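You operate a simulated robot arm through the tools that you are given. There is no shell and no other tool.

The job below is to be done with a simulated two-armed robot. You get a single attempt, and the scene is never put back.

JOB
Wipe the dust off the hand mirror with the damp green cloth.
Fine: cold tap on, wet the cloth, wipe the glass where it lies, cloth back, tap off. What is to be rubbed or washed off counts as gone when no trace of it is left.

The check looks at the end state, three seconds after you hand in, the way a careful person would. Anything else that was tipped, shoved, dropped, spilled or broken makes it a failure. Flat cloth is picked up by pressing the open fingertips on it (5 to 10 N) and closing them slowly along it; thin cloth reads only 2 to 8 mm in the jaws.

ROBOT AND FRAMES
Two 7-joint arms with two-finger grippers on one trunk that stands fixed in place. Base frame: the origin is at the foot of the trunk, x ahead of it, y to its left, z up; the work surface is at about z = 0.8. Lengths are in m, angles in degrees, forces in N, time in s.
The left shoulder is at [0.108, 0.174, 0.999], the right one opposite. With the tool pointing down near the work surface each hand reaches from about 0.1 to 0.9 m from the base axis, measured 20 degrees to its own side. Payload 2.94 kg a hand.
Tool frame (each hand has its own): the origin (TCP) lies between the finger pads and is the grasp point; the fingertips stand 0.03 m ahead of it; z points along the fingers, y is the line along which they close. Largest opening 0.138 m; the body of the gripper starts 0.109 m behind the TCP.
Orientation is that of the tool frame in the base frame, as [roll, pitch, yaw] about the fixed x, y, z axes, in that order (R = Rz(yaw) Ry(pitch) Rx(roll)). With the fingers straight down and closing along the base's y, the tool's x points along the base's -x, its y along +y and its z along -z.

CONTROLS
- The arms move only by the tool play_rows. It takes "left_steps", "right_steps" or both (then of equal length, played together; a hand with none holds still); each is a list of rows, each a list of 3 entries, a list of its own where there are three numbers: the shift along the base's x, y, z in units of 200 mm (1.0 is 200 mm), then the turn, a rotation vector about the base's x, y, z in units of 45 degrees (1.0 is 45 degrees), then the finger opening in m, from 0 to 0.138. In form: [[[tx, ty, tz], [wx, wy, wz], jaw], ...]. A call has 1 to 20 rows; each row is the pose to reach, as a shift and turn from the pose commanded when the call began. A call with a number of a shift or a turn outside -1 to 1 is refused whole. Rows are played at 5 a second. More than 0.05 m and 8.6 degrees between two rows, or a gripper value outside its range, and nothing of the call is played. Where a pose cannot be reached the arm comes as near as it can. A force on the tool above 40 N (or 10 N above the force at the start of the call, whichever is more), or a blocked arm, ends the call early, and 0.2 s more pass. Each finger halts on what it meets, pressing with about 40 N; the grip force reading is that of the motor and also rises with nothing between the fingers. The clock runs only during rows and for 0.2 s after the last one: add rows that repeat a pose to give the fingers time. The reply holds the time, the measured pose of the TCP, the force on the tool along the base axes, the opening and the grip force, in the units named above and with some noise, with the torque about the TCP (base axes, N m) and any sound that the robot's microphone picked up, and new pictures: "views" is both (left out), scene, wrist or none (wrist: the cameras of the hands that moved).
- Cameras (640 x 400 px; columns grow to the right, rows downward): "scene" is now at [0.2336, -0.0456, 1.4641]; the picture's right is [-0.61, -0.79, -0.00], its down [-0.63, 0.49, -0.60] and it looks along [0.48, -0.37, -0.80] (base axes); focal length 316 px, centre (320, 200). "left" rides on the left gripper at [0.071, -0.019, -0.146] in its tool frame; the picture's right is [0.26, 0.97, 0.00], its down [-0.85, 0.23, -0.48] and it looks along [-0.46, 0.13, 0.88] (tool axes); focal length 280 px, centre (320, 200). "right" rides on the right gripper at [0.071, 0.019, -0.146] in its tool frame; the picture's right is [-0.26, 0.97, 0.00], its down [-0.85, -0.23, -0.48] and it looks along [-0.46, -0.12, 0.88] (tool axes); focal length 280 px, centre (320, 200). There is no depth. A picture from a camera that has moved, and an enlarged one, comes with that camera's place and axes in the base frame and with its lens.
- slide_trunk(by): slides the trunk up (or, below 0, down) by that many m; the arms and the scene camera ride with it, the base frame stays. It gives what a move gives, with no picture.
- pan_tilt(pan, tilt): turns the head with the scene camera to pan (to the left, within 120 degrees either way) and tilt (down, from -29 to 69), counted from straight ahead of the robot. It gives what a move gives, and a new picture of the scene camera.
- close_up(camera, box): a new picture of the part [left, top, right, bottom] of that camera's present view, enlarged. It takes no simulated time.
- finish_job(): hands the job in; it is judged then, once.

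Nothing tells you positions but the pictures and the camera data. Unless the task says otherwise, let go and move clear before handing in.

The tools are called after ">>>" as name(argument=value, ...) on one line, values as JSON. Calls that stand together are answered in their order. play_rows: Moves the arms, as the interface text tells. Its arguments: {"type":"object","properties":{"left_steps":{"type":"array"},"right_steps":{"type":"array"},"views":{"type":"string","enum":["both","scene","wrist","none"]}},"required":[]} The other tools are called the same way: slide_trunk (by) slides the trunk up or down; pan_tilt (pan, tilt) turns the head that bears the scene camera; close_up (camera, box) takes an enlarged picture of a part of a camera's view; finish_job () hands the job in.

At the start:

```text
clock: 0.0
left_position: [0.5063, -0.0672, 1.1438]
left_tool_rot: [-180.0, 0.0, 179.9]
left_force: [0.7, 0.6, -0.1]
left_ft_torque: [0.01, 0.0, -0.05]
left_width: 0.1377
left_gripper_force: 0.1
right_position: [0.4011, -0.53, 1.0875]
right_tool_rot: [-180.0, 0.0, 179.9]
right_force: [-0.1, 0.3, 0.8]
right_ft_torque: [0.0, 0.04, -0.01]
right_width: 0.138
right_gripper_force: 0.1
trunk travel left (down, up): [-0.175, 0.559]
head pan, tilt: [-37.9, 52.8]
```

scene: 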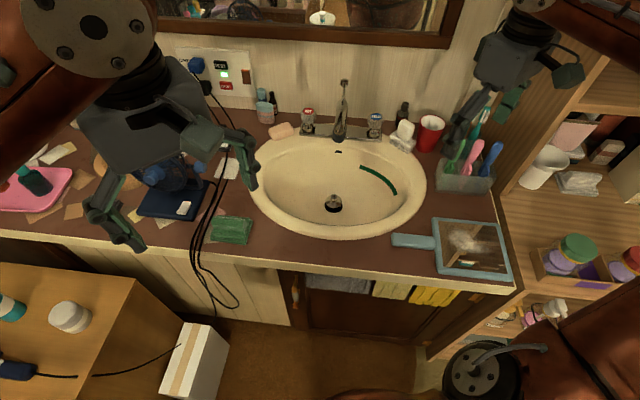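
right: 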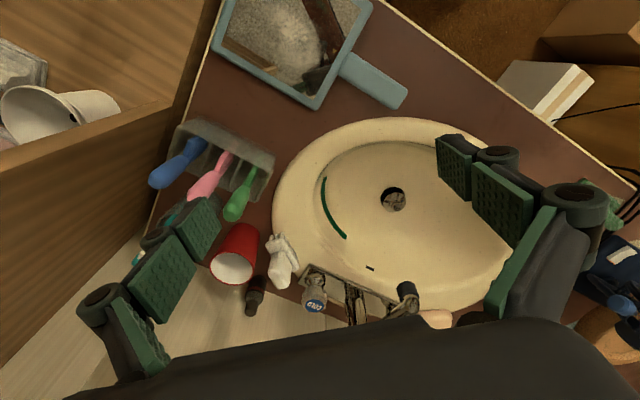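
left: 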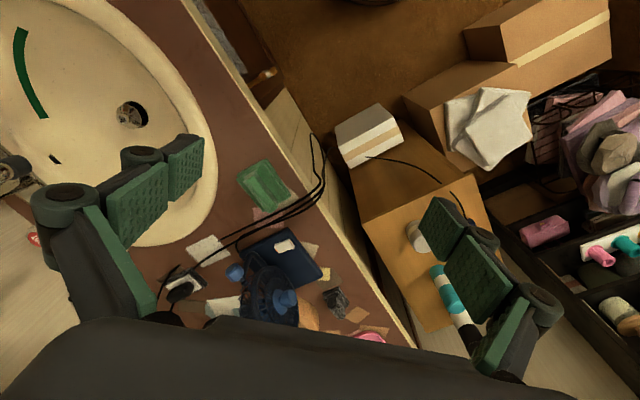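

I see the sink with a red-labelled tap on the left and a blue-labelled one on the right. The green cloth lies on the counter left of the basin near [0.69, -0.12, 0.8], and the dusty mirror is to the right near [0.30, -0.55, 0.8]. I'll look closer before moving anything.

>>> close_up(camera="scene", box=[260, 70, 460, 195])

>>> close_up(camera="scene", box=[170, 180, 290, 255])

>>> close_up(camera="scene", box=[380, 200, 540, 300])

>>> close_up(camera="right", box=[200, 180, 460, 340])

>>> close_up(camera="left", box=[180, 120, 340, 220])

```text
3.20 times, centred on (360, 132) of scene
camera zoom: at [0.2336, -0.0456, 1.4641], right [-0.61, -0.79, 0.0], down [-0.63, 0.49, -0.6], along [0.48, -0.37, -0.8], focal length 1011 px, centre (192, 416)
```

zoom: 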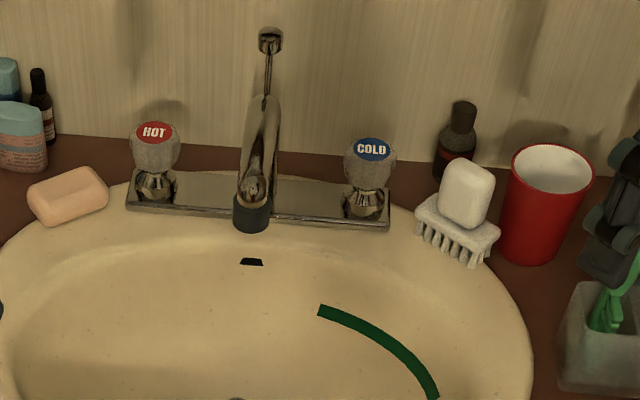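

```text
5.33 times, centred on (230, 218) of scene
camera zoom: at [0.2336, -0.0456, 1.4641], right [-0.61, -0.79, 0.0], down [-0.63, 0.49, -0.6], along [0.48, -0.37, -0.8], focal length 1686 px, centre (800, 107)
```

zoom: 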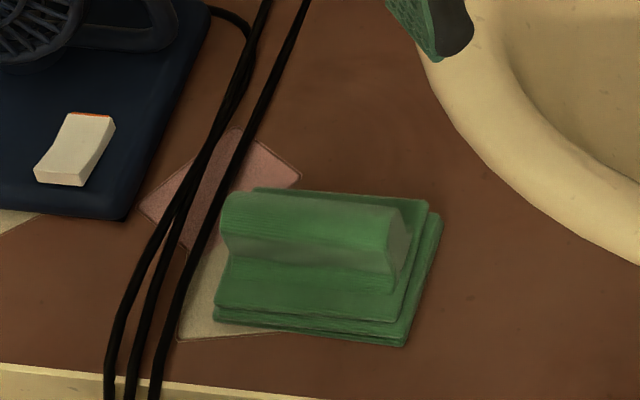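

```text
4.00 times, centred on (460, 250) of scene
camera zoom: at [0.2336, -0.0456, 1.4641], right [-0.61, -0.79, 0.0], down [-0.63, 0.49, -0.6], along [0.48, -0.37, -0.8], focal length 1264 px, centre (-240, 0)
```

zoom: 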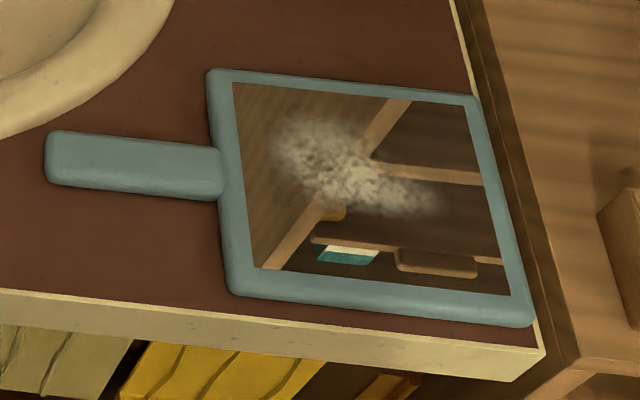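

```text
2.46 times, centred on (330, 260) of right
camera zoom: at [0.3326, -0.5113, 1.2331], right [0.26, 0.97, 0.0], down [0.85, -0.23, 0.48], along [0.46, -0.12, -0.88], focal length 690 px, centre (295, 52)
```

zoom: 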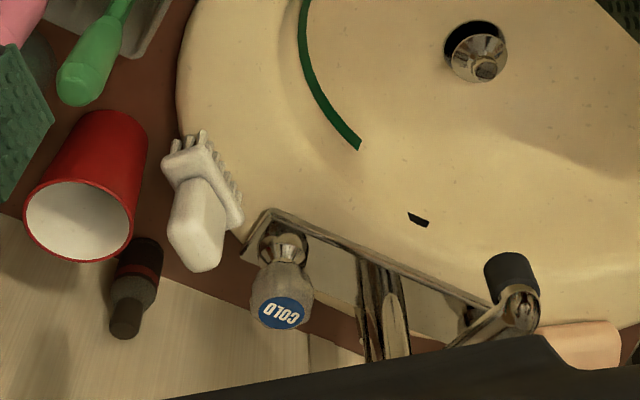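

```text
4.00 times, centred on (260, 170) of left
camera zoom: at [0.4354, -0.0849, 1.2886], right [-0.26, 0.97, 0.0], down [0.85, 0.23, 0.48], along [0.46, 0.13, -0.88], focal length 1122 px, centre (560, 320)
```

zoom: 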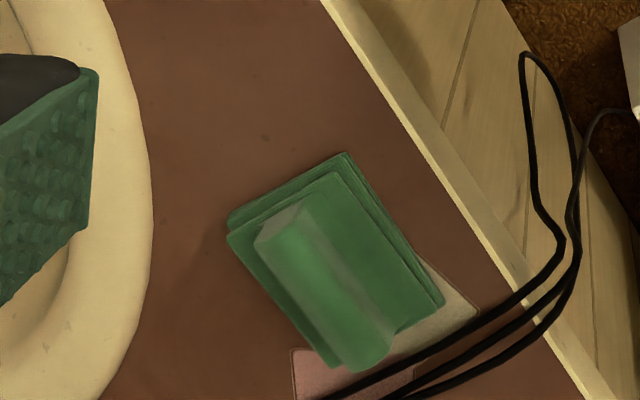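

The counter is at about z = 0.80. The cold knob top is near [0.718, -0.626, 0.886] and the spout outlet near [0.695, -0.465, 0.91]. Before I park the left arm out of the way, I'll check that its side is free.

>>> pan_tilt(pan=25, tilt=45)

>>> pan_tilt(pan=-70, tilt=45)

>>> pan_tilt(pan=-40, tilt=50)

```text
clock: 1.3
left_position: [0.5067, -0.0666, 1.1439]
left_tool_rot: [180.0, 0.0, 180.0]
left_force: [-0.5, 0.1, -0.1]
left_ft_torque: [0.01, 0.01, 0.03]
left_width: 0.1379
left_gripper_force: 0.0
right_position: [0.4024, -0.531, 1.0875]
right_tool_rot: [179.9, 0.0, -180.0]
right_force: [0.6, -0.6, -0.3]
right_ft_torque: [0.0, -0.04, 0.01]
right_width: 0.1382
right_gripper_force: 0.0
trunk travel left (down, up): [-0.175, 0.559]
head pan, tilt: [25.0, 45.0]
camera scene: at [0.2487, 0.0344, 1.4747], right [0.42, -0.91, 0.0], down [-0.64, -0.3, -0.71], along [0.64, 0.3, -0.71], focal length 316 px, centre (320, 200)
```

scene: 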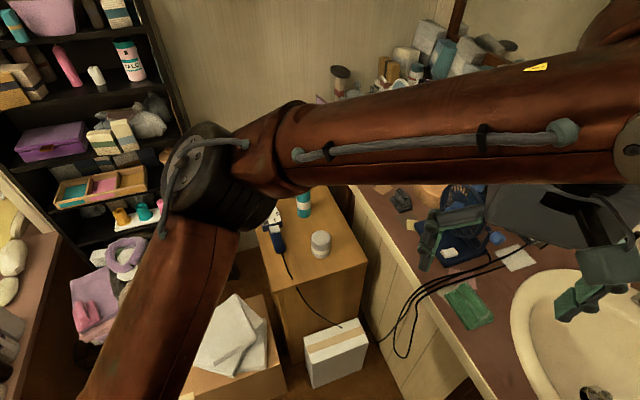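

```text
clock: 3.0
left_position: [0.5061, -0.0663, 1.1436]
left_tool_rot: [-180.0, 0.0, -180.0]
left_force: [-0.2, 0.2, -0.3]
left_ft_torque: [-0.03, 0.0, 0.0]
left_width: 0.1384
left_gripper_force: 0.1
right_position: [0.4023, -0.5306, 1.0886]
right_tool_rot: [180.0, -0.1, -179.9]
right_force: [-0.1, -0.4, 0.2]
right_ft_torque: [0.01, 0.04, 0.01]
right_width: 0.138
right_gripper_force: 0.1
trunk travel left (down, up): [-0.175, 0.559]
head pan, tilt: [-70.0, 45.0]
camera scene: at [0.2028, -0.0763, 1.4747], right [-0.94, -0.34, 0.0], down [-0.24, 0.66, -0.71], along [0.24, -0.66, -0.71], focal length 316 px, centre (320, 200)
```

scene: 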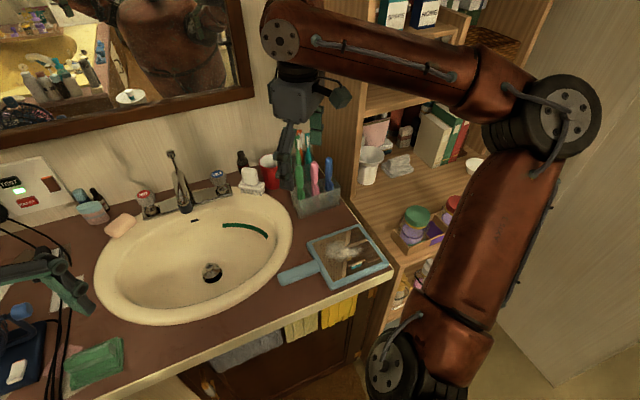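

```text
clock: 4.0
left_position: [0.5061, -0.066, 1.1444]
left_tool_rot: [180.0, 0.0, -179.9]
left_force: [0.3, 0.3, 0.7]
left_ft_torque: [-0.02, 0.01, -0.05]
left_width: 0.138
left_gripper_force: 0.0
right_position: [0.4027, -0.53, 1.0884]
right_tool_rot: [180.0, -0.1, -180.0]
right_force: [1.0, -0.7, 0.9]
right_ft_torque: [-0.03, 0.01, 0.01]
right_width: 0.1378
right_gripper_force: 0.1
trunk travel left (down, up): [-0.175, 0.559]
head pan, tilt: [-40.0, 50.0]
camera scene: at [0.2339, -0.0495, 1.4678], right [-0.64, -0.77, 0.0], down [-0.59, 0.49, -0.64], along [0.49, -0.41, -0.77], focal length 316 px, centre (320, 200)
```

scene: 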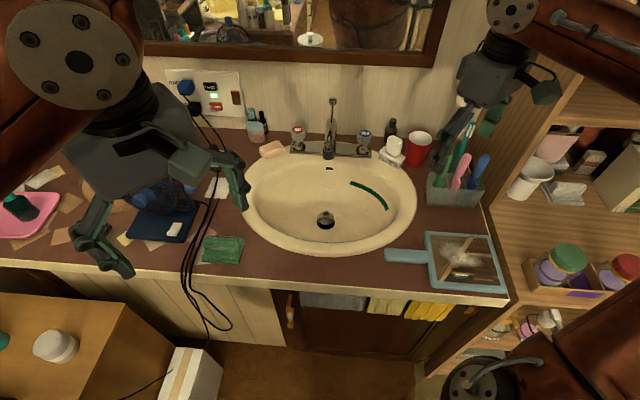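

The left side is free above the counter. I'll draw the left hand back and bring the right hand toward the cold knob at a safe height, turned -45° so the jaws close along the tap bar.

>>> play_rows(right_steps=[[[0.12, -0.04, 0], [0, 0, -0.125], 0.09], [[0.25, -0.09, 0], [0, 0, -0.25], 0.09], [[0.37, -0.13, 0], [0, 0, -0.375], 0.09], [[0.5, -0.17, 0], [0, 0, -0.5], 0.09], [[0.62, -0.22, 0], [0, 0, -0.625], 0.09], [[0.75, -0.26, 0], [0, 0, -0.75], 0.09], [[0.87, -0.31, 0], [0, 0, -0.875], 0.09], [[0.99, -0.35, 0], [0, 0, -1.0], 0.09], [[0.99, -0.35, 0], [0, 0, -1.0], 0.09]], left_steps=[[[-0.06, 0.11, 0.02], [0, 0, 0], 0.1], [[-0.12, 0.22, 0.05], [0, 0, 0], 0.1], [[-0.19, 0.34, 0.08], [0, 0, 0], 0.1], [[-0.25, 0.45, 0.1], [0, 0, 0], 0.1], [[-0.31, 0.56, 0.12], [0, 0, 0], 0.1], [[-0.37, 0.67, 0.15], [0, 0, 0], 0.1], [[-0.44, 0.79, 0.18], [0, 0, 0], 0.1], [[-0.5, 0.9, 0.2], [0, 0, 0], 0.1], [[-0.5, 0.9, 0.2], [0, 0, 0], 0.1]])

```text
clock: 6.0
left_position: [0.4053, 0.1128, 1.184]
left_tool_rot: [179.9, -0.1, -179.9]
left_force: [0.3, -0.7, 1.2]
left_ft_torque: [0.03, 0.01, -0.03]
left_width: 0.1002
left_gripper_force: 0.0
right_position: [0.6004, -0.6011, 1.0892]
right_tool_rot: [180.0, 0.0, 134.9]
right_force: [0.5, 0.4, -0.3]
right_ft_torque: [0.01, -0.01, 0.02]
right_width: 0.09
right_gripper_force: 0.1
trunk travel left (down, up): [-0.175, 0.559]
head pan, tilt: [-40.0, 50.0]
camera scene: at [0.2336, -0.05, 1.4679], right [-0.64, -0.77, 0.0], down [-0.59, 0.49, -0.64], along [0.49, -0.41, -0.77], focal length 316 px, centre (320, 200)
camera right: at [0.5653, -0.5376, 1.2329], right [0.87, 0.5, 0.0], down [0.44, -0.76, 0.47], along [0.24, -0.41, -0.88], focal length 280 px, centre (320, 200)
camera left: at [0.3348, 0.095, 1.329], right [-0.26, 0.97, 0.0], down [0.85, 0.23, 0.48], along [0.46, 0.13, -0.88], focal length 280 px, centre (320, 200)
```

scene: 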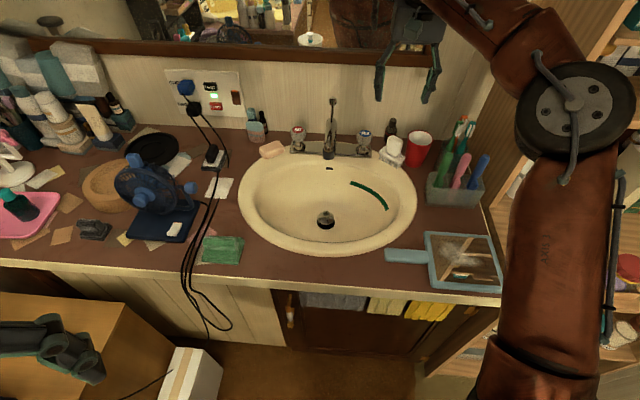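
right: 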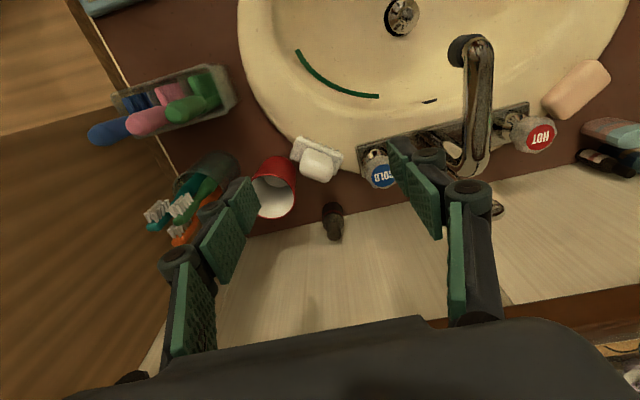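
left: 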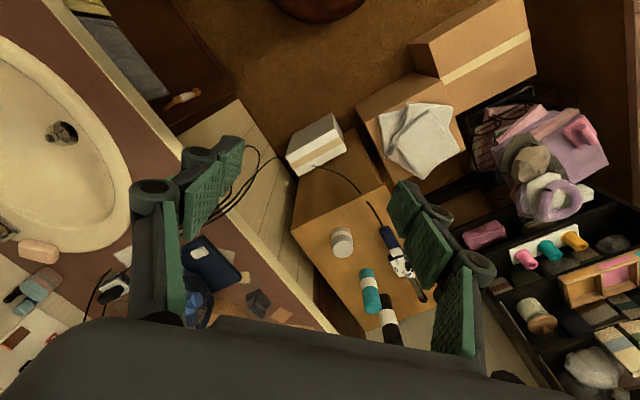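

The right camera confirms the cold knob at about [0.717, -0.627], top near 0.886. I'll hover over it with the jaws at 0.07 and check alignment.

>>> play_rows(right_steps=[[[0.15, -0.03, 0], [0, 0, 0], 0.07], [[0.3, -0.07, 0], [0, 0, 0], 0.07], [[0.45, -0.1, -0.05], [0, 0, 0], 0.07], [[0.58, -0.135, -0.2], [0, 0, 0], 0.07], [[0.58, -0.135, -0.35], [0, 0, 0], 0.07], [[0.58, -0.135, -0.45], [0, 0, 0], 0.07], [[0.58, -0.135, -0.45], [0, 0, 0], 0.07]])

>>> close_up(camera="scene", box=[270, 60, 430, 160])

```text
clock: 7.6
left_position: [0.4063, 0.115, 1.185]
left_tool_rot: [-179.9, 0.0, 179.9]
left_force: [-0.4, 0.0, -0.4]
left_ft_torque: [-0.03, 0.0, 0.01]
left_width: 0.1002
left_gripper_force: 0.0
right_position: [0.6654, -0.5998, 1.0369]
right_tool_rot: [-180.0, 0.1, 135.0]
right_force: [0.2, 0.0, 0.5]
right_ft_torque: [0.01, 0.0, -0.03]
right_width: 0.0702
right_gripper_force: 0.1
right hand out of reach, approached as far as the arm can: row 2, 3, 4, 5, 6, 7
trunk travel left (down, up): [-0.175, 0.559]
head pan, tilt: [-40.0, 50.0]
camera scene: at [0.234, -0.0488, 1.4678], right [-0.64, -0.77, 0.0], down [-0.59, 0.49, -0.64], along [0.49, -0.41, -0.77], focal length 316 px, centre (320, 200)
camera right: at [0.63, -0.5367, 1.1811], right [0.87, 0.5, 0.0], down [0.44, -0.76, 0.48], along [0.24, -0.41, -0.88], focal length 280 px, centre (320, 200)
```

scene: 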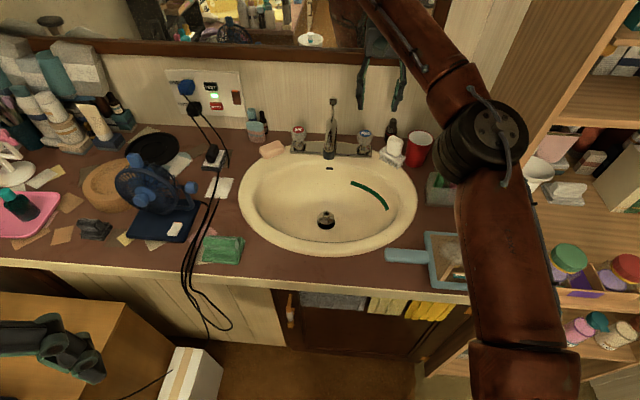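
right: 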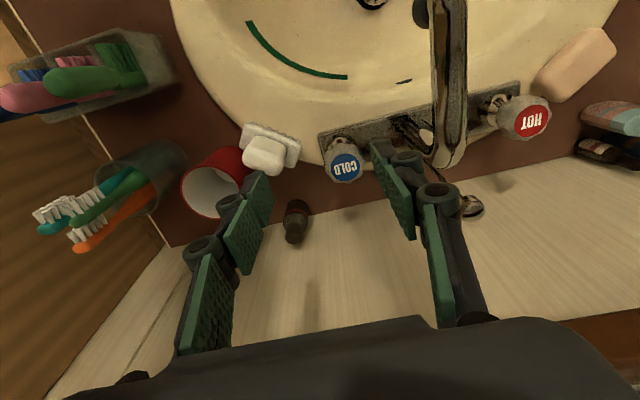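

```text
4.00 times, centred on (350, 110) of scene
camera zoom: at [0.234, -0.0488, 1.4678], right [-0.64, -0.77, 0.0], down [-0.59, 0.49, -0.64], along [0.49, -0.41, -0.77], focal length 1264 px, centre (200, 560)
```

zoom: 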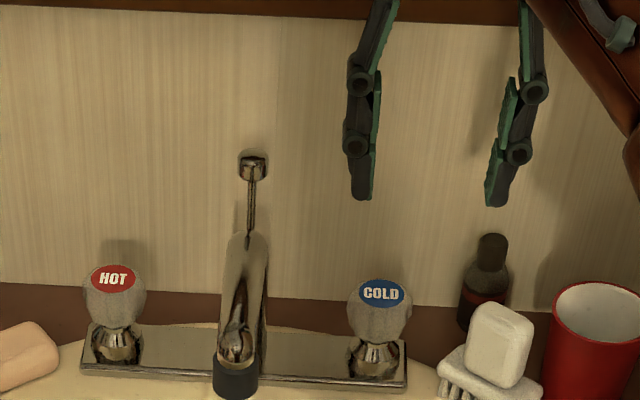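

Straight down, the knob is just out of reach at this shoulder height. I'll raise the trunk so the shoulder is level with the wrist, then try again.

>>> slide_trunk(by=0.13)

>>> play_rows(right_steps=[[[0, 0, -0.2], [0, 0, 0], 0.07], [[0, 0, -0.4], [0, 0, 0], 0.07], [[0, 0, -0.6], [0, 0, 0], 0.07], [[0, 0, -0.6], [0, 0, 0], 0.07]])

```text
clock: 9.2
left_position: [0.4079, 0.1147, 1.3141]
left_tool_rot: [180.0, -0.2, -180.0]
left_force: [0.3, 0.1, 0.4]
left_ft_torque: [0.0, 0.02, 0.02]
left_width: 0.1001
left_gripper_force: 0.1
right_position: [0.6138, -0.5985, 1.2376]
right_tool_rot: [174.9, 5.0, 134.8]
right_force: [0.5, 0.1, -0.2]
right_ft_torque: [-0.01, 0.03, -0.04]
right_width: 0.0701
right_gripper_force: 0.0
trunk travel left (down, up): [-0.305, 0.429]
head pan, tilt: [-40.0, 50.0]
```

```text
clock: 10.2
left_position: [0.4054, 0.1139, 1.3136]
left_tool_rot: [-180.0, 0.1, -179.9]
left_force: [-0.2, -0.3, 0.0]
left_ft_torque: [-0.02, -0.03, -0.01]
left_width: 0.0998
left_gripper_force: 0.0
right_position: [0.6133, -0.598, 1.1193]
right_tool_rot: [174.8, 5.2, 134.9]
right_force: [0.7, 0.7, 0.0]
right_ft_torque: [-0.01, 0.02, 0.01]
right_width: 0.0699
right_gripper_force: 0.0
trunk travel left (down, up): [-0.305, 0.429]
head pan, tilt: [-40.0, 50.0]
camera scene: at [0.1338, -0.0486, 1.6052], right [-0.64, -0.77, 0.0], down [-0.59, 0.49, -0.64], along [0.49, -0.41, -0.77], focal length 316 px, centre (320, 200)
camera right: at [0.5593, -0.5343, 1.2572], right [0.86, 0.5, 0.11], down [0.37, -0.76, 0.53], along [0.35, -0.41, -0.84], focal length 280 px, centre (320, 200)
```

scene: 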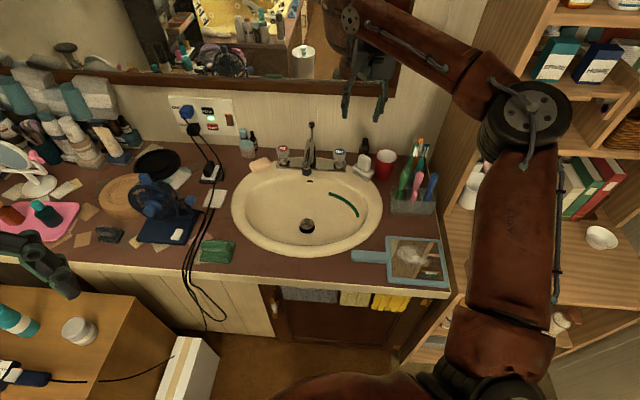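
right: 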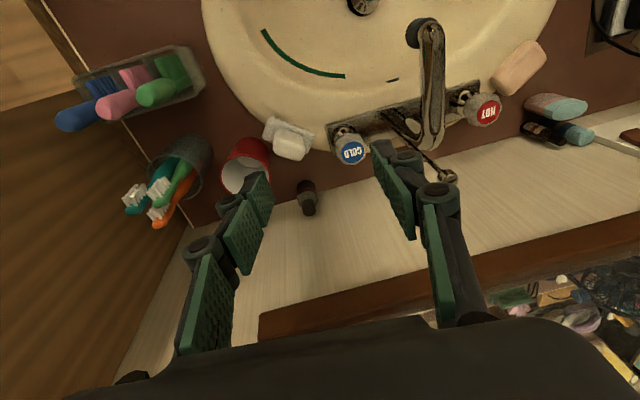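

Raising the trunk moved the torso backward (the camera shifted about -0.10 in x), so it costs reach. I'll lift the hand for safety and lower the trunk instead, to just below where it started.

>>> play_rows(right_steps=[[[0, 0, 0.2], [0, 0, 0], 0.07], [[0, 0, 0.4], [0, 0, 0], 0.07], [[0, 0, 0.6], [0, 0, 0], 0.07]], views="none")

>>> slide_trunk(by=-0.17)

>>> pan_tilt(pan=-40, tilt=50)

```text
clock: 11.0
left_position: [0.407, 0.1142, 1.3134]
left_tool_rot: [-180.0, -0.2, -180.0]
left_force: [0.2, -0.4, 0.6]
left_ft_torque: [0.01, 0.07, 0.0]
left_width: 0.1
left_gripper_force: 0.0
right_position: [0.6148, -0.5973, 1.2345]
right_tool_rot: [175.3, 5.3, 135.3]
right_force: [-0.3, 0.1, -0.1]
right_ft_torque: [0.02, 0.04, 0.01]
right_width: 0.07
right_gripper_force: 0.1
right hand out of reach, approached as far as the arm can: row 3
trunk travel left (down, up): [-0.305, 0.429]
head pan, tilt: [-40.0, 50.0]
```

```text
clock: 12.9
left_position: [0.4051, 0.1144, 1.1433]
left_tool_rot: [-180.0, 0.1, 180.0]
left_force: [-0.4, 0.3, 0.3]
left_ft_torque: [-0.03, -0.02, -0.01]
left_width: 0.1003
left_gripper_force: 0.0
right_position: [0.6131, -0.5965, 1.066]
right_tool_rot: [174.8, 5.2, 134.8]
right_force: [-0.1, 0.6, 0.7]
right_ft_torque: [-0.01, -0.03, 0.02]
right_width: 0.0699
right_gripper_force: 0.0
trunk travel left (down, up): [-0.135, 0.599]
head pan, tilt: [-40.0, 50.0]
```

```text
clock: 13.5
left_position: [0.4059, 0.1142, 1.1439]
left_tool_rot: [180.0, 0.1, 180.0]
left_force: [-0.3, -0.3, -0.7]
left_ft_torque: [0.0, 0.02, -0.01]
left_width: 0.1003
left_gripper_force: 0.1
right_position: [0.615, -0.5964, 1.0653]
right_tool_rot: [174.9, 5.2, 134.8]
right_force: [0.1, 0.4, -0.3]
right_ft_torque: [-0.02, 0.0, -0.03]
right_width: 0.0698
right_gripper_force: 0.1
trunk travel left (down, up): [-0.135, 0.599]
head pan, tilt: [-40.0, 50.0]
camera scene: at [0.2718, -0.0491, 1.423], right [-0.64, -0.77, 0.0], down [-0.59, 0.49, -0.64], along [0.49, -0.41, -0.77], focal length 316 px, centre (320, 200)
```

scene: 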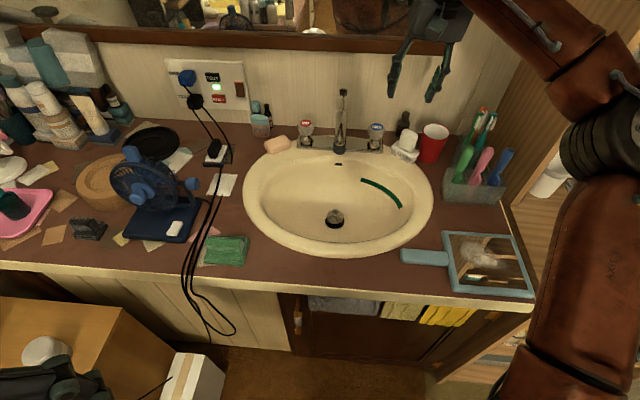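

Lowering moves the shoulder forward, which helps. I'll lower slightly more, then straighten the tool and turn it to yaw 180, where the jaws clear both the spout and the brush.

>>> slide_trunk(by=-0.035)

>>> play_rows(right_steps=[[[0, 0, 0], [-0.009, 0.022, 0.143], 0.07], [[0, 0, 0], [-0.018, 0.044, 0.285], 0.07], [[0, 0, 0], [-0.027, 0.066, 0.428], 0.07], [[0, 0, 0], [-0.036, 0.087, 0.571], 0.07], [[0, 0, 0], [-0.045, 0.109, 0.713], 0.07], [[0, 0, 0], [-0.054, 0.131, 0.856], 0.07], [[0, 0, 0], [-0.063, 0.153, 0.998], 0.07], [[0, 0, 0], [-0.063, 0.153, 0.998], 0.07]])

```text
clock: 14.3
left_position: [0.4046, 0.1143, 1.1094]
left_tool_rot: [180.0, 0.1, -180.0]
left_force: [-0.1, 0.1, 0.5]
left_ft_torque: [-0.03, -0.07, 0.02]
left_width: 0.1001
left_gripper_force: 0.1
right_position: [0.6133, -0.5955, 1.0316]
right_tool_rot: [174.9, 5.4, 134.8]
right_force: [-0.7, 0.6, -0.1]
right_ft_torque: [0.01, -0.03, 0.01]
right_width: 0.0699
right_gripper_force: 0.0
trunk travel left (down, up): [-0.1, 0.634]
head pan, tilt: [-40.0, 50.0]
```

```text
clock: 16.1
left_position: [0.406, 0.1139, 1.1088]
left_tool_rot: [-180.0, 0.1, 179.9]
left_force: [-0.1, 0.7, 0.2]
left_ft_torque: [0.01, 0.02, 0.02]
left_width: 0.1001
left_gripper_force: 0.2
right_position: [0.6138, -0.5957, 1.0292]
right_tool_rot: [-180.0, 0.0, -179.9]
right_force: [-0.5, 0.4, 0.5]
right_ft_torque: [-0.02, 0.01, -0.02]
right_width: 0.0697
right_gripper_force: 0.0
trunk travel left (down, up): [-0.1, 0.634]
head pan, tilt: [-40.0, 50.0]
camera scene: at [0.3071, -0.0493, 1.3825], right [-0.64, -0.77, 0.0], down [-0.59, 0.49, -0.64], along [0.49, -0.41, -0.77], focal length 316 px, centre (320, 200)
camera right: at [0.544, -0.5769, 1.1747], right [0.26, 0.97, 0.0], down [0.85, -0.23, 0.48], along [0.46, -0.12, -0.88], focal length 280 px, centre (320, 200)
```

scene: 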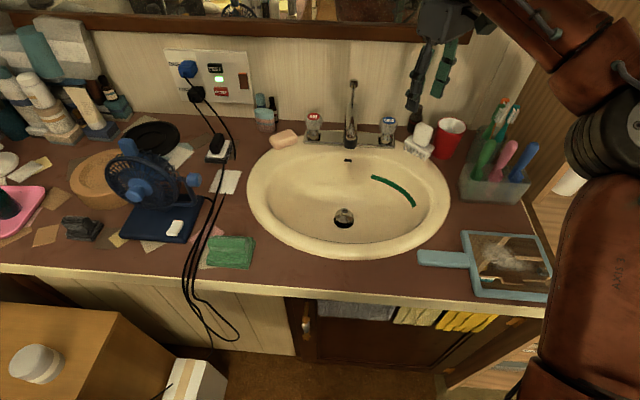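
right: 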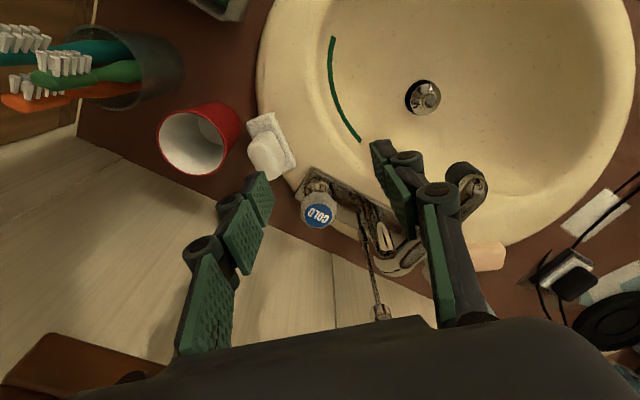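

The tool is vertical now, and the drain stopper is up, so water can run out. I'll move over the knob just above its top.

>>> play_rows(right_steps=[[[0.1, -0.03, -0.15], [0, 0, 0], 0.07], [[0.22, -0.06, -0.3], [0, 0, 0], 0.07], [[0.35, -0.1, -0.4], [0, 0, 0], 0.07], [[0.51, -0.152, -0.47], [0, 0, 0], 0.07], [[0.51, -0.152, -0.47], [0, 0, 0], 0.07]])

>>> close_up(camera="scene", box=[290, 60, 470, 172])

```text
clock: 17.3
left_position: [0.4056, 0.1143, 1.1086]
left_tool_rot: [-180.0, 0.0, -180.0]
left_force: [0.6, -0.5, -0.4]
left_ft_torque: [-0.03, 0.02, 0.01]
left_width: 0.0999
left_gripper_force: 0.1
right_position: [0.6965, -0.6202, 0.9462]
right_tool_rot: [179.9, 0.0, 180.0]
right_force: [0.1, 0.1, -0.1]
right_ft_torque: [0.0, 0.0, 0.01]
right_width: 0.0702
right_gripper_force: 0.0
right hand out of reach, approached as far as the arm can: row 4, 5
trunk travel left (down, up): [-0.1, 0.634]
head pan, tilt: [-40.0, 50.0]
camera scene: at [0.3127, -0.0491, 1.3819], right [-0.64, -0.77, 0.0], down [-0.59, 0.49, -0.64], along [0.49, -0.41, -0.77], focal length 316 px, centre (320, 200)
camera right: at [0.6266, -0.6016, 1.0915], right [0.26, 0.97, 0.0], down [0.85, -0.23, 0.48], along [0.46, -0.12, -0.88], focal length 280 px, centre (320, 200)
```

scene: 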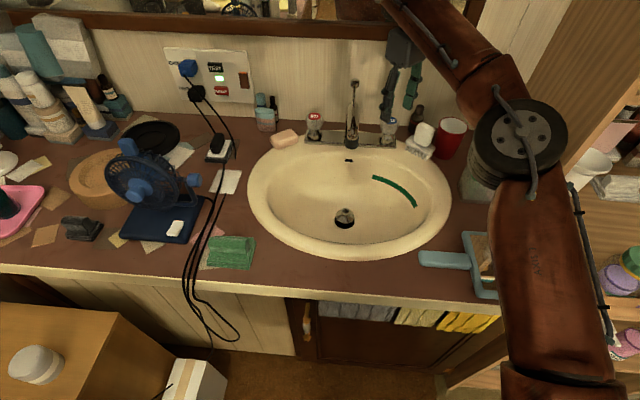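
right: 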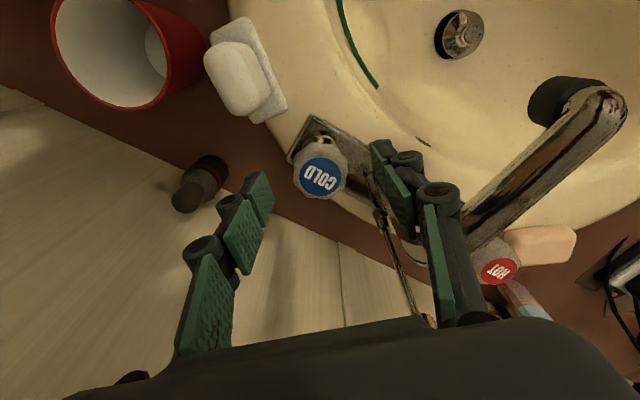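

```text
3.56 times, centred on (380, 116) of scene
camera zoom: at [0.3127, -0.0491, 1.3819], right [-0.64, -0.77, 0.0], down [-0.59, 0.49, -0.64], along [0.49, -0.41, -0.77], focal length 1124 px, centre (107, 499)
```

zoom: 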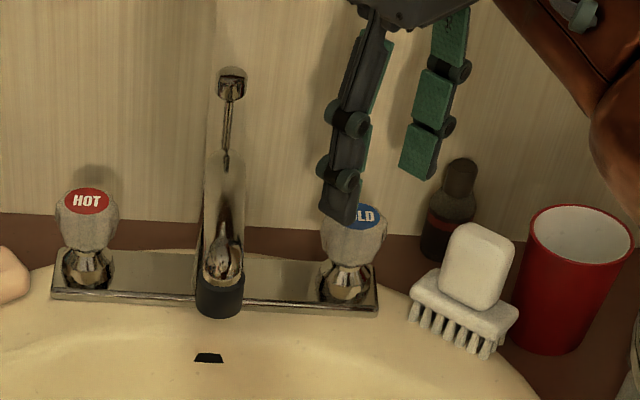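

I'm about 2 cm short with the tool vertical. A small outward tilt of about 8.6° should gain the missing reach, so I'll apply it here above the knob and see where the TCP ends up.

>>> play_rows(right_steps=[[[0, 0, 0.02], [-0.055, -0.032, 0], 0.07], [[0, 0, 0.02], [-0.11, -0.064, 0], 0.07], [[0, 0, 0.02], [-0.1655, -0.0955, 0], 0.07], [[0, 0, 0.02], [-0.1655, -0.0955, 0], 0.07]])

```text
clock: 18.3
left_position: [0.4066, 0.1128, 1.1082]
left_tool_rot: [-180.0, 0.0, 180.0]
left_force: [-0.5, 0.4, -0.6]
left_ft_torque: [0.01, 0.0, 0.01]
left_width: 0.1001
left_gripper_force: 0.1
right_position: [0.6954, -0.62, 0.9491]
right_tool_rot: [-172.4, 4.3, -179.7]
right_force: [-0.9, -0.5, -0.2]
right_ft_torque: [0.01, 0.01, 0.01]
right_width: 0.0698
right_gripper_force: 0.1
trunk travel left (down, up): [-0.1, 0.634]
head pan, tilt: [-40.0, 50.0]
camera scene: at [0.3075, -0.0495, 1.3823], right [-0.64, -0.77, 0.0], down [-0.59, 0.49, -0.64], along [0.49, -0.41, -0.77], focal length 316 px, centre (320, 200)
camera right: at [0.6147, -0.5826, 1.0847], right [0.27, 0.96, -0.1], down [0.81, -0.16, 0.56], along [0.52, -0.24, -0.82], focal length 280 px, centre (320, 200)
```

scene: 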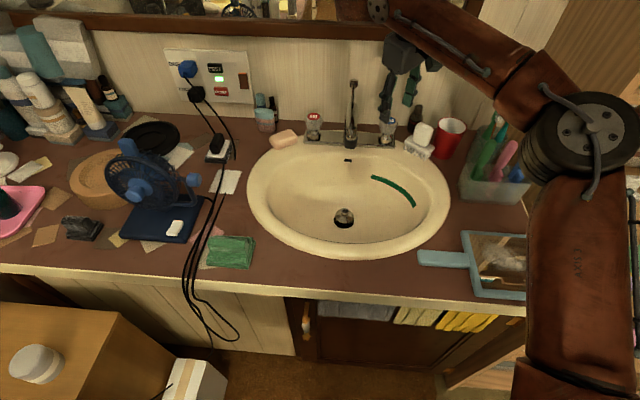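
right: 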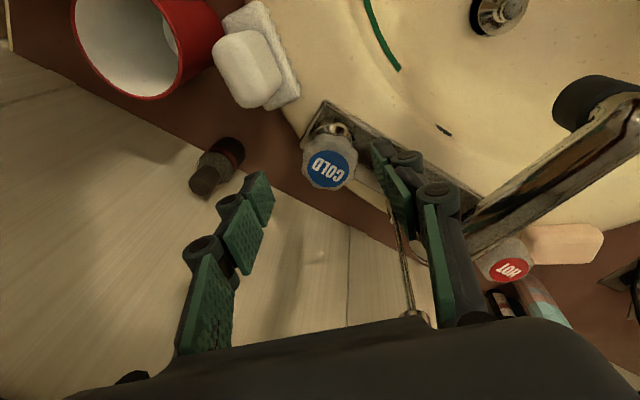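

The tilt works and the TCP held its place. Next I'll shift over the knob axis.

>>> play_rows(right_steps=[[[0.05, -0.015, -0.02], [0, 0, 0], 0.07], [[0.105, -0.03, -0.045], [0, 0, 0], 0.07], [[0.105, -0.03, -0.045], [0, 0, 0], 0.07]])

>>> close_up(camera="right", box=[200, 80, 460, 240])

>>> close_up(camera="scene", box=[290, 60, 470, 172])

```text
clock: 19.1
left_position: [0.4063, 0.1141, 1.1088]
left_tool_rot: [-180.0, 0.0, -180.0]
left_force: [0.1, 0.9, 0.4]
left_ft_torque: [0.01, 0.01, 0.01]
left_width: 0.1001
left_gripper_force: 0.1
right_position: [0.717, -0.6264, 0.9406]
right_tool_rot: [-172.6, 4.2, -179.7]
right_force: [0.1, -0.2, 0.4]
right_ft_torque: [0.0, 0.04, 0.0]
right_width: 0.0703
right_gripper_force: 0.0
trunk travel left (down, up): [-0.1, 0.634]
head pan, tilt: [-40.0, 50.0]
camera scene: at [0.307, -0.0493, 1.3826], right [-0.64, -0.77, 0.0], down [-0.59, 0.49, -0.64], along [0.49, -0.41, -0.77], focal length 316 px, centre (320, 200)
camera right: at [0.635, -0.5887, 1.076], right [0.27, 0.96, -0.1], down [0.81, -0.16, 0.56], along [0.52, -0.24, -0.82], focal length 280 px, centre (320, 200)
```

scene: 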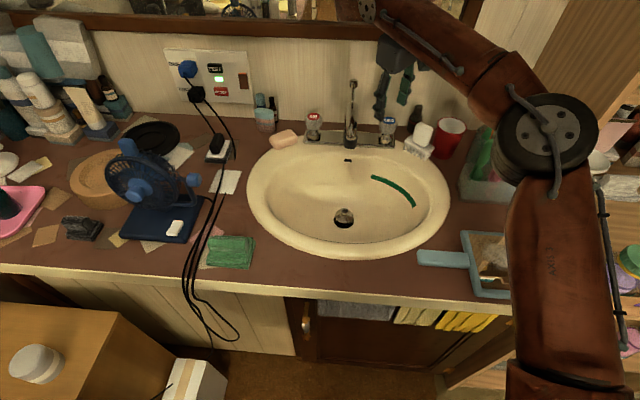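
right: 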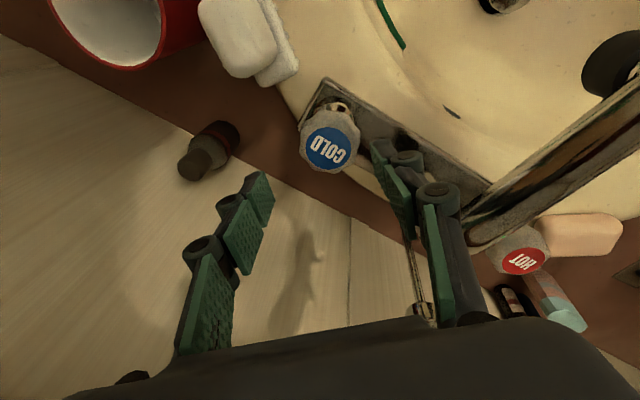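

```text
2.46 times, centred on (330, 160) of right
camera zoom: at [0.635, -0.5887, 1.076], right [0.27, 0.96, -0.1], down [0.81, -0.16, 0.56], along [0.52, -0.24, -0.82], focal length 690 px, centre (295, 298)
```

zoom: 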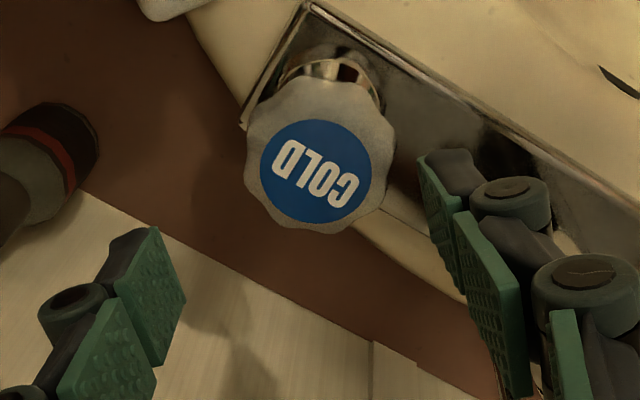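

```text
3.56 times, centred on (380, 116) of scene
camera zoom: at [0.307, -0.0493, 1.3826], right [-0.64, -0.77, 0.0], down [-0.59, 0.49, -0.64], along [0.49, -0.41, -0.77], focal length 1124 px, centre (107, 499)
```

zoom: 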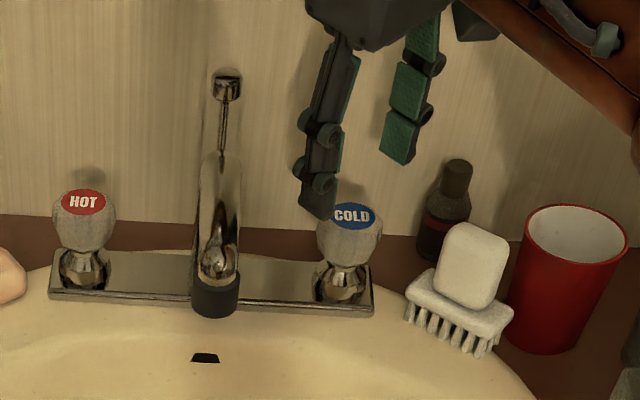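

The knob sits centred between the fingers. I'll descend around it now.

>>> play_rows(right_steps=[[[-0.01, 0, -0.08], [0, 0, 0], 0.07], [[-0.01, 0, -0.16], [0, 0, 0], 0.07], [[-0.01, 0, -0.24], [0, 0, 0], 0.07], [[-0.01, 0, -0.3], [0, 0, 0], 0.07], [[-0.01, 0, -0.34], [0, 0, 0], 0.07], [[-0.01, 0, -0.34], [0, 0, 0], 0.07]])

>>> close_up(camera="scene", box=[290, 60, 470, 172])

```text
clock: 20.5
left_position: [0.4077, 0.1134, 1.1092]
left_tool_rot: [179.9, -0.1, -179.9]
left_force: [-0.1, -0.8, 1.1]
left_ft_torque: [-0.02, 0.0, 0.03]
left_width: 0.1
left_gripper_force: 0.1
right_position: [0.7143, -0.6249, 0.8719]
right_tool_rot: [-172.6, 4.3, -179.7]
right_force: [0.2, -0.7, -0.1]
right_ft_torque: [-0.02, -0.02, 0.0]
right_width: 0.07
right_gripper_force: 0.0
trunk travel left (down, up): [-0.1, 0.634]
head pan, tilt: [-40.0, 50.0]
camera scene: at [0.3072, -0.0492, 1.3825], right [-0.64, -0.77, 0.0], down [-0.59, 0.49, -0.64], along [0.49, -0.41, -0.77], focal length 316 px, centre (320, 200)
camera right: at [0.6336, -0.5881, 1.0078], right [0.27, 0.96, -0.1], down [0.81, -0.16, 0.56], along [0.52, -0.23, -0.82], focal length 280 px, centre (320, 200)
```

scene: 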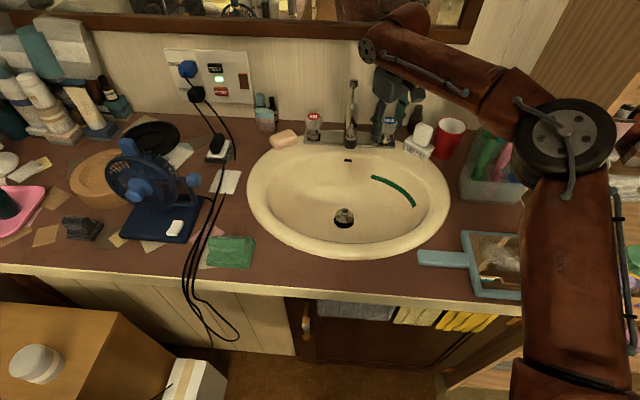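
right: 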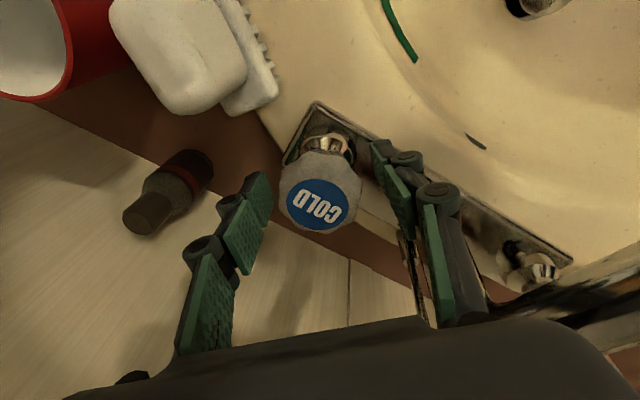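

```text
3.56 times, centred on (380, 116) of scene
camera zoom: at [0.3072, -0.0492, 1.3825], right [-0.64, -0.77, 0.0], down [-0.59, 0.49, -0.64], along [0.49, -0.41, -0.77], focal length 1124 px, centre (107, 499)
```

zoom: 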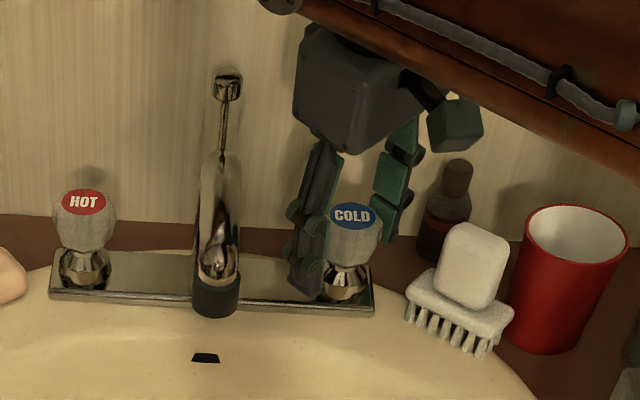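

The knob is centred and there's no contact yet. I'll close on it.

>>> play_rows(right_steps=[[[0, 0, 0], [0, 0, 0], 0.06], [[0, 0, 0], [0, 0, 0], 0.05], [[0, 0, 0], [0, 0, 0], 0.044], [[0, 0, 0], [0, 0, 0], 0.038], [[0, 0, 0], [0, 0, 0], 0.034], [[0, 0, 0], [0, 0, 0], 0.034]], views="wrist")

```text
clock: 21.9
left_position: [0.4074, 0.1139, 1.109]
left_tool_rot: [-180.0, 0.0, 180.0]
left_force: [-0.2, -1.1, 0.4]
left_ft_torque: [-0.02, 0.0, 0.0]
left_width: 0.1001
left_gripper_force: 0.1
right_position: [0.7133, -0.6237, 0.8713]
right_tool_rot: [-172.6, 4.3, -179.7]
right_force: [-5.3, 9.5, -3.9]
right_ft_torque: [0.91, -0.07, -0.02]
right_width: 0.0474
right_gripper_force: 45.2
trunk travel left (down, up): [-0.1, 0.634]
head pan, tilt: [-40.0, 50.0]
camera right: at [0.6339, -0.5871, 1.0079], right [0.27, 0.96, -0.1], down [0.81, -0.16, 0.56], along [0.52, -0.23, -0.82], focal length 280 px, centre (320, 200)
```

right: 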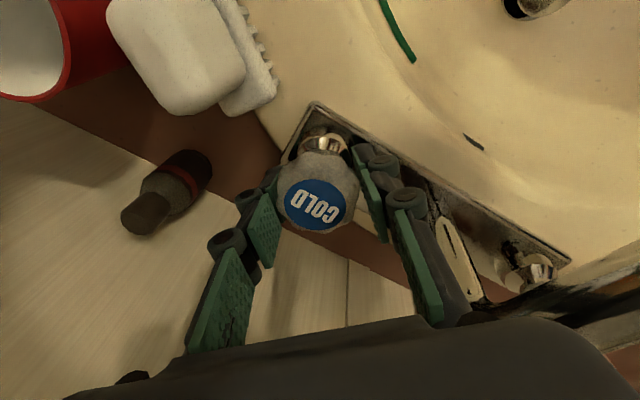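

It's gripped at 47 mm. I'll turn it counter-clockwise a little and watch for water or resistance.

>>> play_rows(right_steps=[[[0, 0.005, 0], [0, 0, 0.11], 0.034], [[0, 0.005, 0], [0, 0, 0.22], 0.034], [[0, 0.005, 0], [0, 0, 0.33], 0.034], [[0, 0.005, 0], [0, 0, 0.44], 0.034], [[0, 0.005, 0], [0, 0, 0.55], 0.034]])

>>> close_up(camera="scene", box=[290, 60, 470, 172])

```text
clock: 23.1
left_position: [0.4059, 0.1144, 1.1083]
left_tool_rot: [-179.9, 0.1, 179.9]
left_force: [0.3, 1.6, 0.5]
left_ft_torque: [-0.02, 0.04, 0.03]
left_width: 0.1
left_gripper_force: 0.1
right_position: [0.714, -0.6236, 0.8725]
right_tool_rot: [-172.7, 4.3, -154.8]
right_force: [-7.0, 15.5, -8.8]
right_ft_torque: [0.36, 0.66, -0.05]
right_width: 0.0476
right_gripper_force: 44.7
trunk travel left (down, up): [-0.1, 0.634]
head pan, tilt: [-40.0, 50.0]
camera scene: at [0.3075, -0.0482, 1.3824], right [-0.64, -0.77, 0.0], down [-0.59, 0.49, -0.64], along [0.49, -0.41, -0.77], focal length 316 px, centre (320, 200)
camera right: at [0.6255, -0.6239, 1.008], right [-0.16, 0.98, -0.1], down [0.8, 0.19, 0.56], along [0.57, 0.01, -0.82], focal length 280 px, centre (320, 200)
```

scene: 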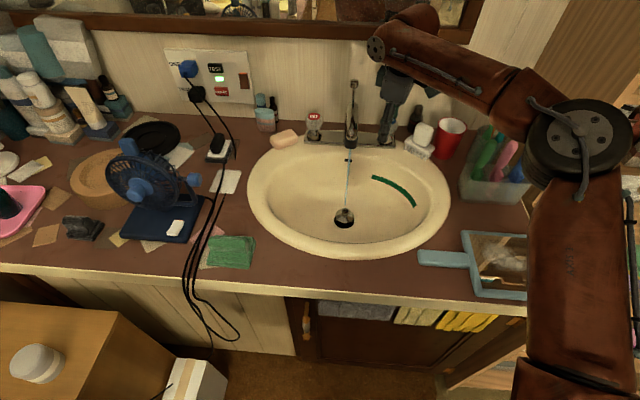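
right: 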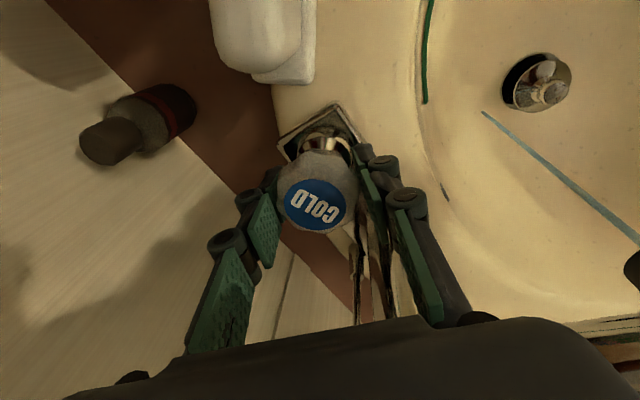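

```text
3.56 times, centred on (380, 116) of scene
camera zoom: at [0.3075, -0.0482, 1.3824], right [-0.64, -0.77, 0.0], down [-0.59, 0.49, -0.64], along [0.49, -0.41, -0.77], focal length 1124 px, centre (107, 499)
```

zoom: 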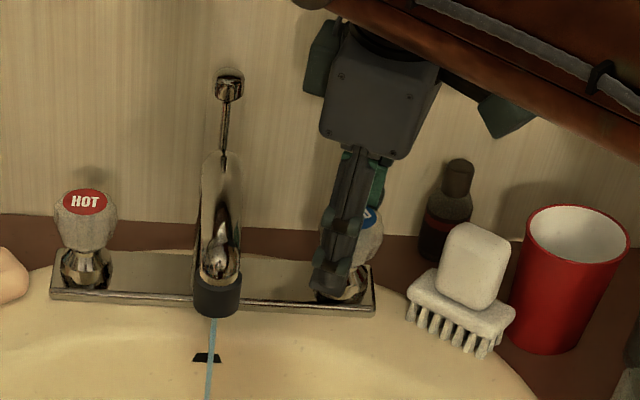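

Cold water is running, so counter-clockwise opens it. I'll open it a bit more (about 40° in total), then release and rise clear.

>>> play_rows(right_steps=[[[0, -0.005, 0], [0, 0, 0.11], 0.034], [[0, -0.005, 0], [0, 0, 0.22], 0.034], [[0, -0.005, 0], [0, 0, 0.33], 0.034], [[0, -0.005, 0], [0, 0, 0.33], 0.04], [[0, -0.005, 0], [0, 0, 0.33], 0.055], [[0, -0.005, 0], [0, 0, 0.33], 0.07], [[0, -0.005, 0], [0, 0, 0.33], 0.07]])

>>> close_up(camera="scene", box=[290, 130, 410, 230])

```text
clock: 24.7
left_position: [0.4059, 0.1136, 1.1084]
left_tool_rot: [180.0, 0.0, -179.9]
left_force: [-0.5, -0.3, 0.3]
left_ft_torque: [-0.03, -0.02, 0.01]
left_width: 0.0999
left_gripper_force: 0.0
right_position: [0.7153, -0.6259, 0.8738]
right_tool_rot: [-172.5, 4.4, -140.3]
right_force: [0.1, -0.2, 0.0]
right_ft_torque: [-0.01, -0.02, 0.06]
right_width: 0.0701
right_gripper_force: 0.0
trunk travel left (down, up): [-0.1, 0.634]
head pan, tilt: [-40.0, 50.0]
camera scene: at [0.3072, -0.0492, 1.3825], right [-0.64, -0.77, 0.0], down [-0.59, 0.49, -0.64], along [0.49, -0.41, -0.77], focal length 316 px, centre (320, 200)
camera right: at [0.6282, -0.6495, 1.0087], right [-0.41, 0.91, -0.11], down [0.73, 0.39, 0.57], along [0.55, 0.15, -0.82], focal length 280 px, centre (320, 200)
```

scene: 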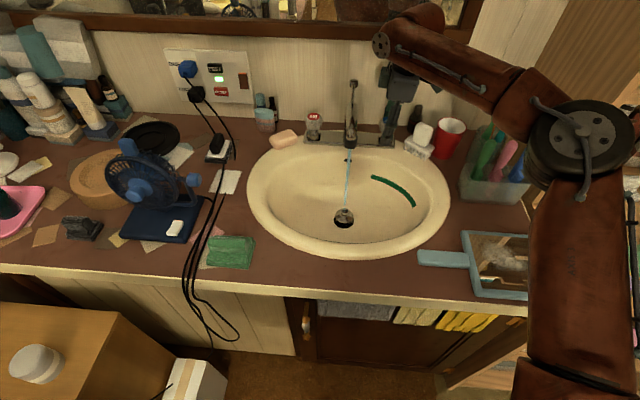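
right: 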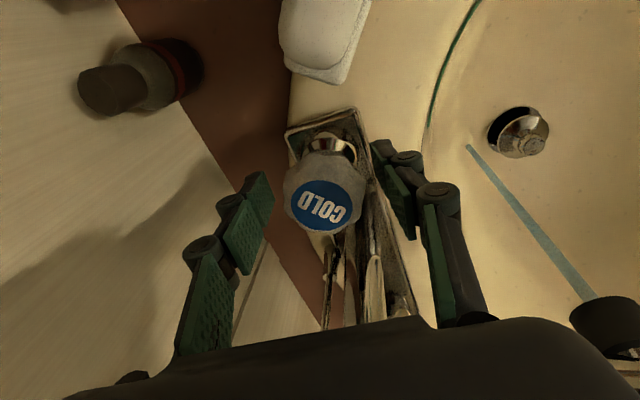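

```text
4.00 times, centred on (350, 180) of scene
camera zoom: at [0.3072, -0.0492, 1.3825], right [-0.64, -0.77, 0.0], down [-0.59, 0.49, -0.64], along [0.49, -0.41, -0.77], focal length 1264 px, centre (200, 280)
```

zoom: 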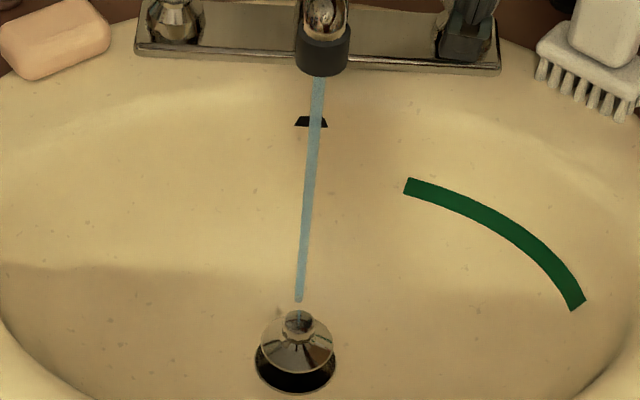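

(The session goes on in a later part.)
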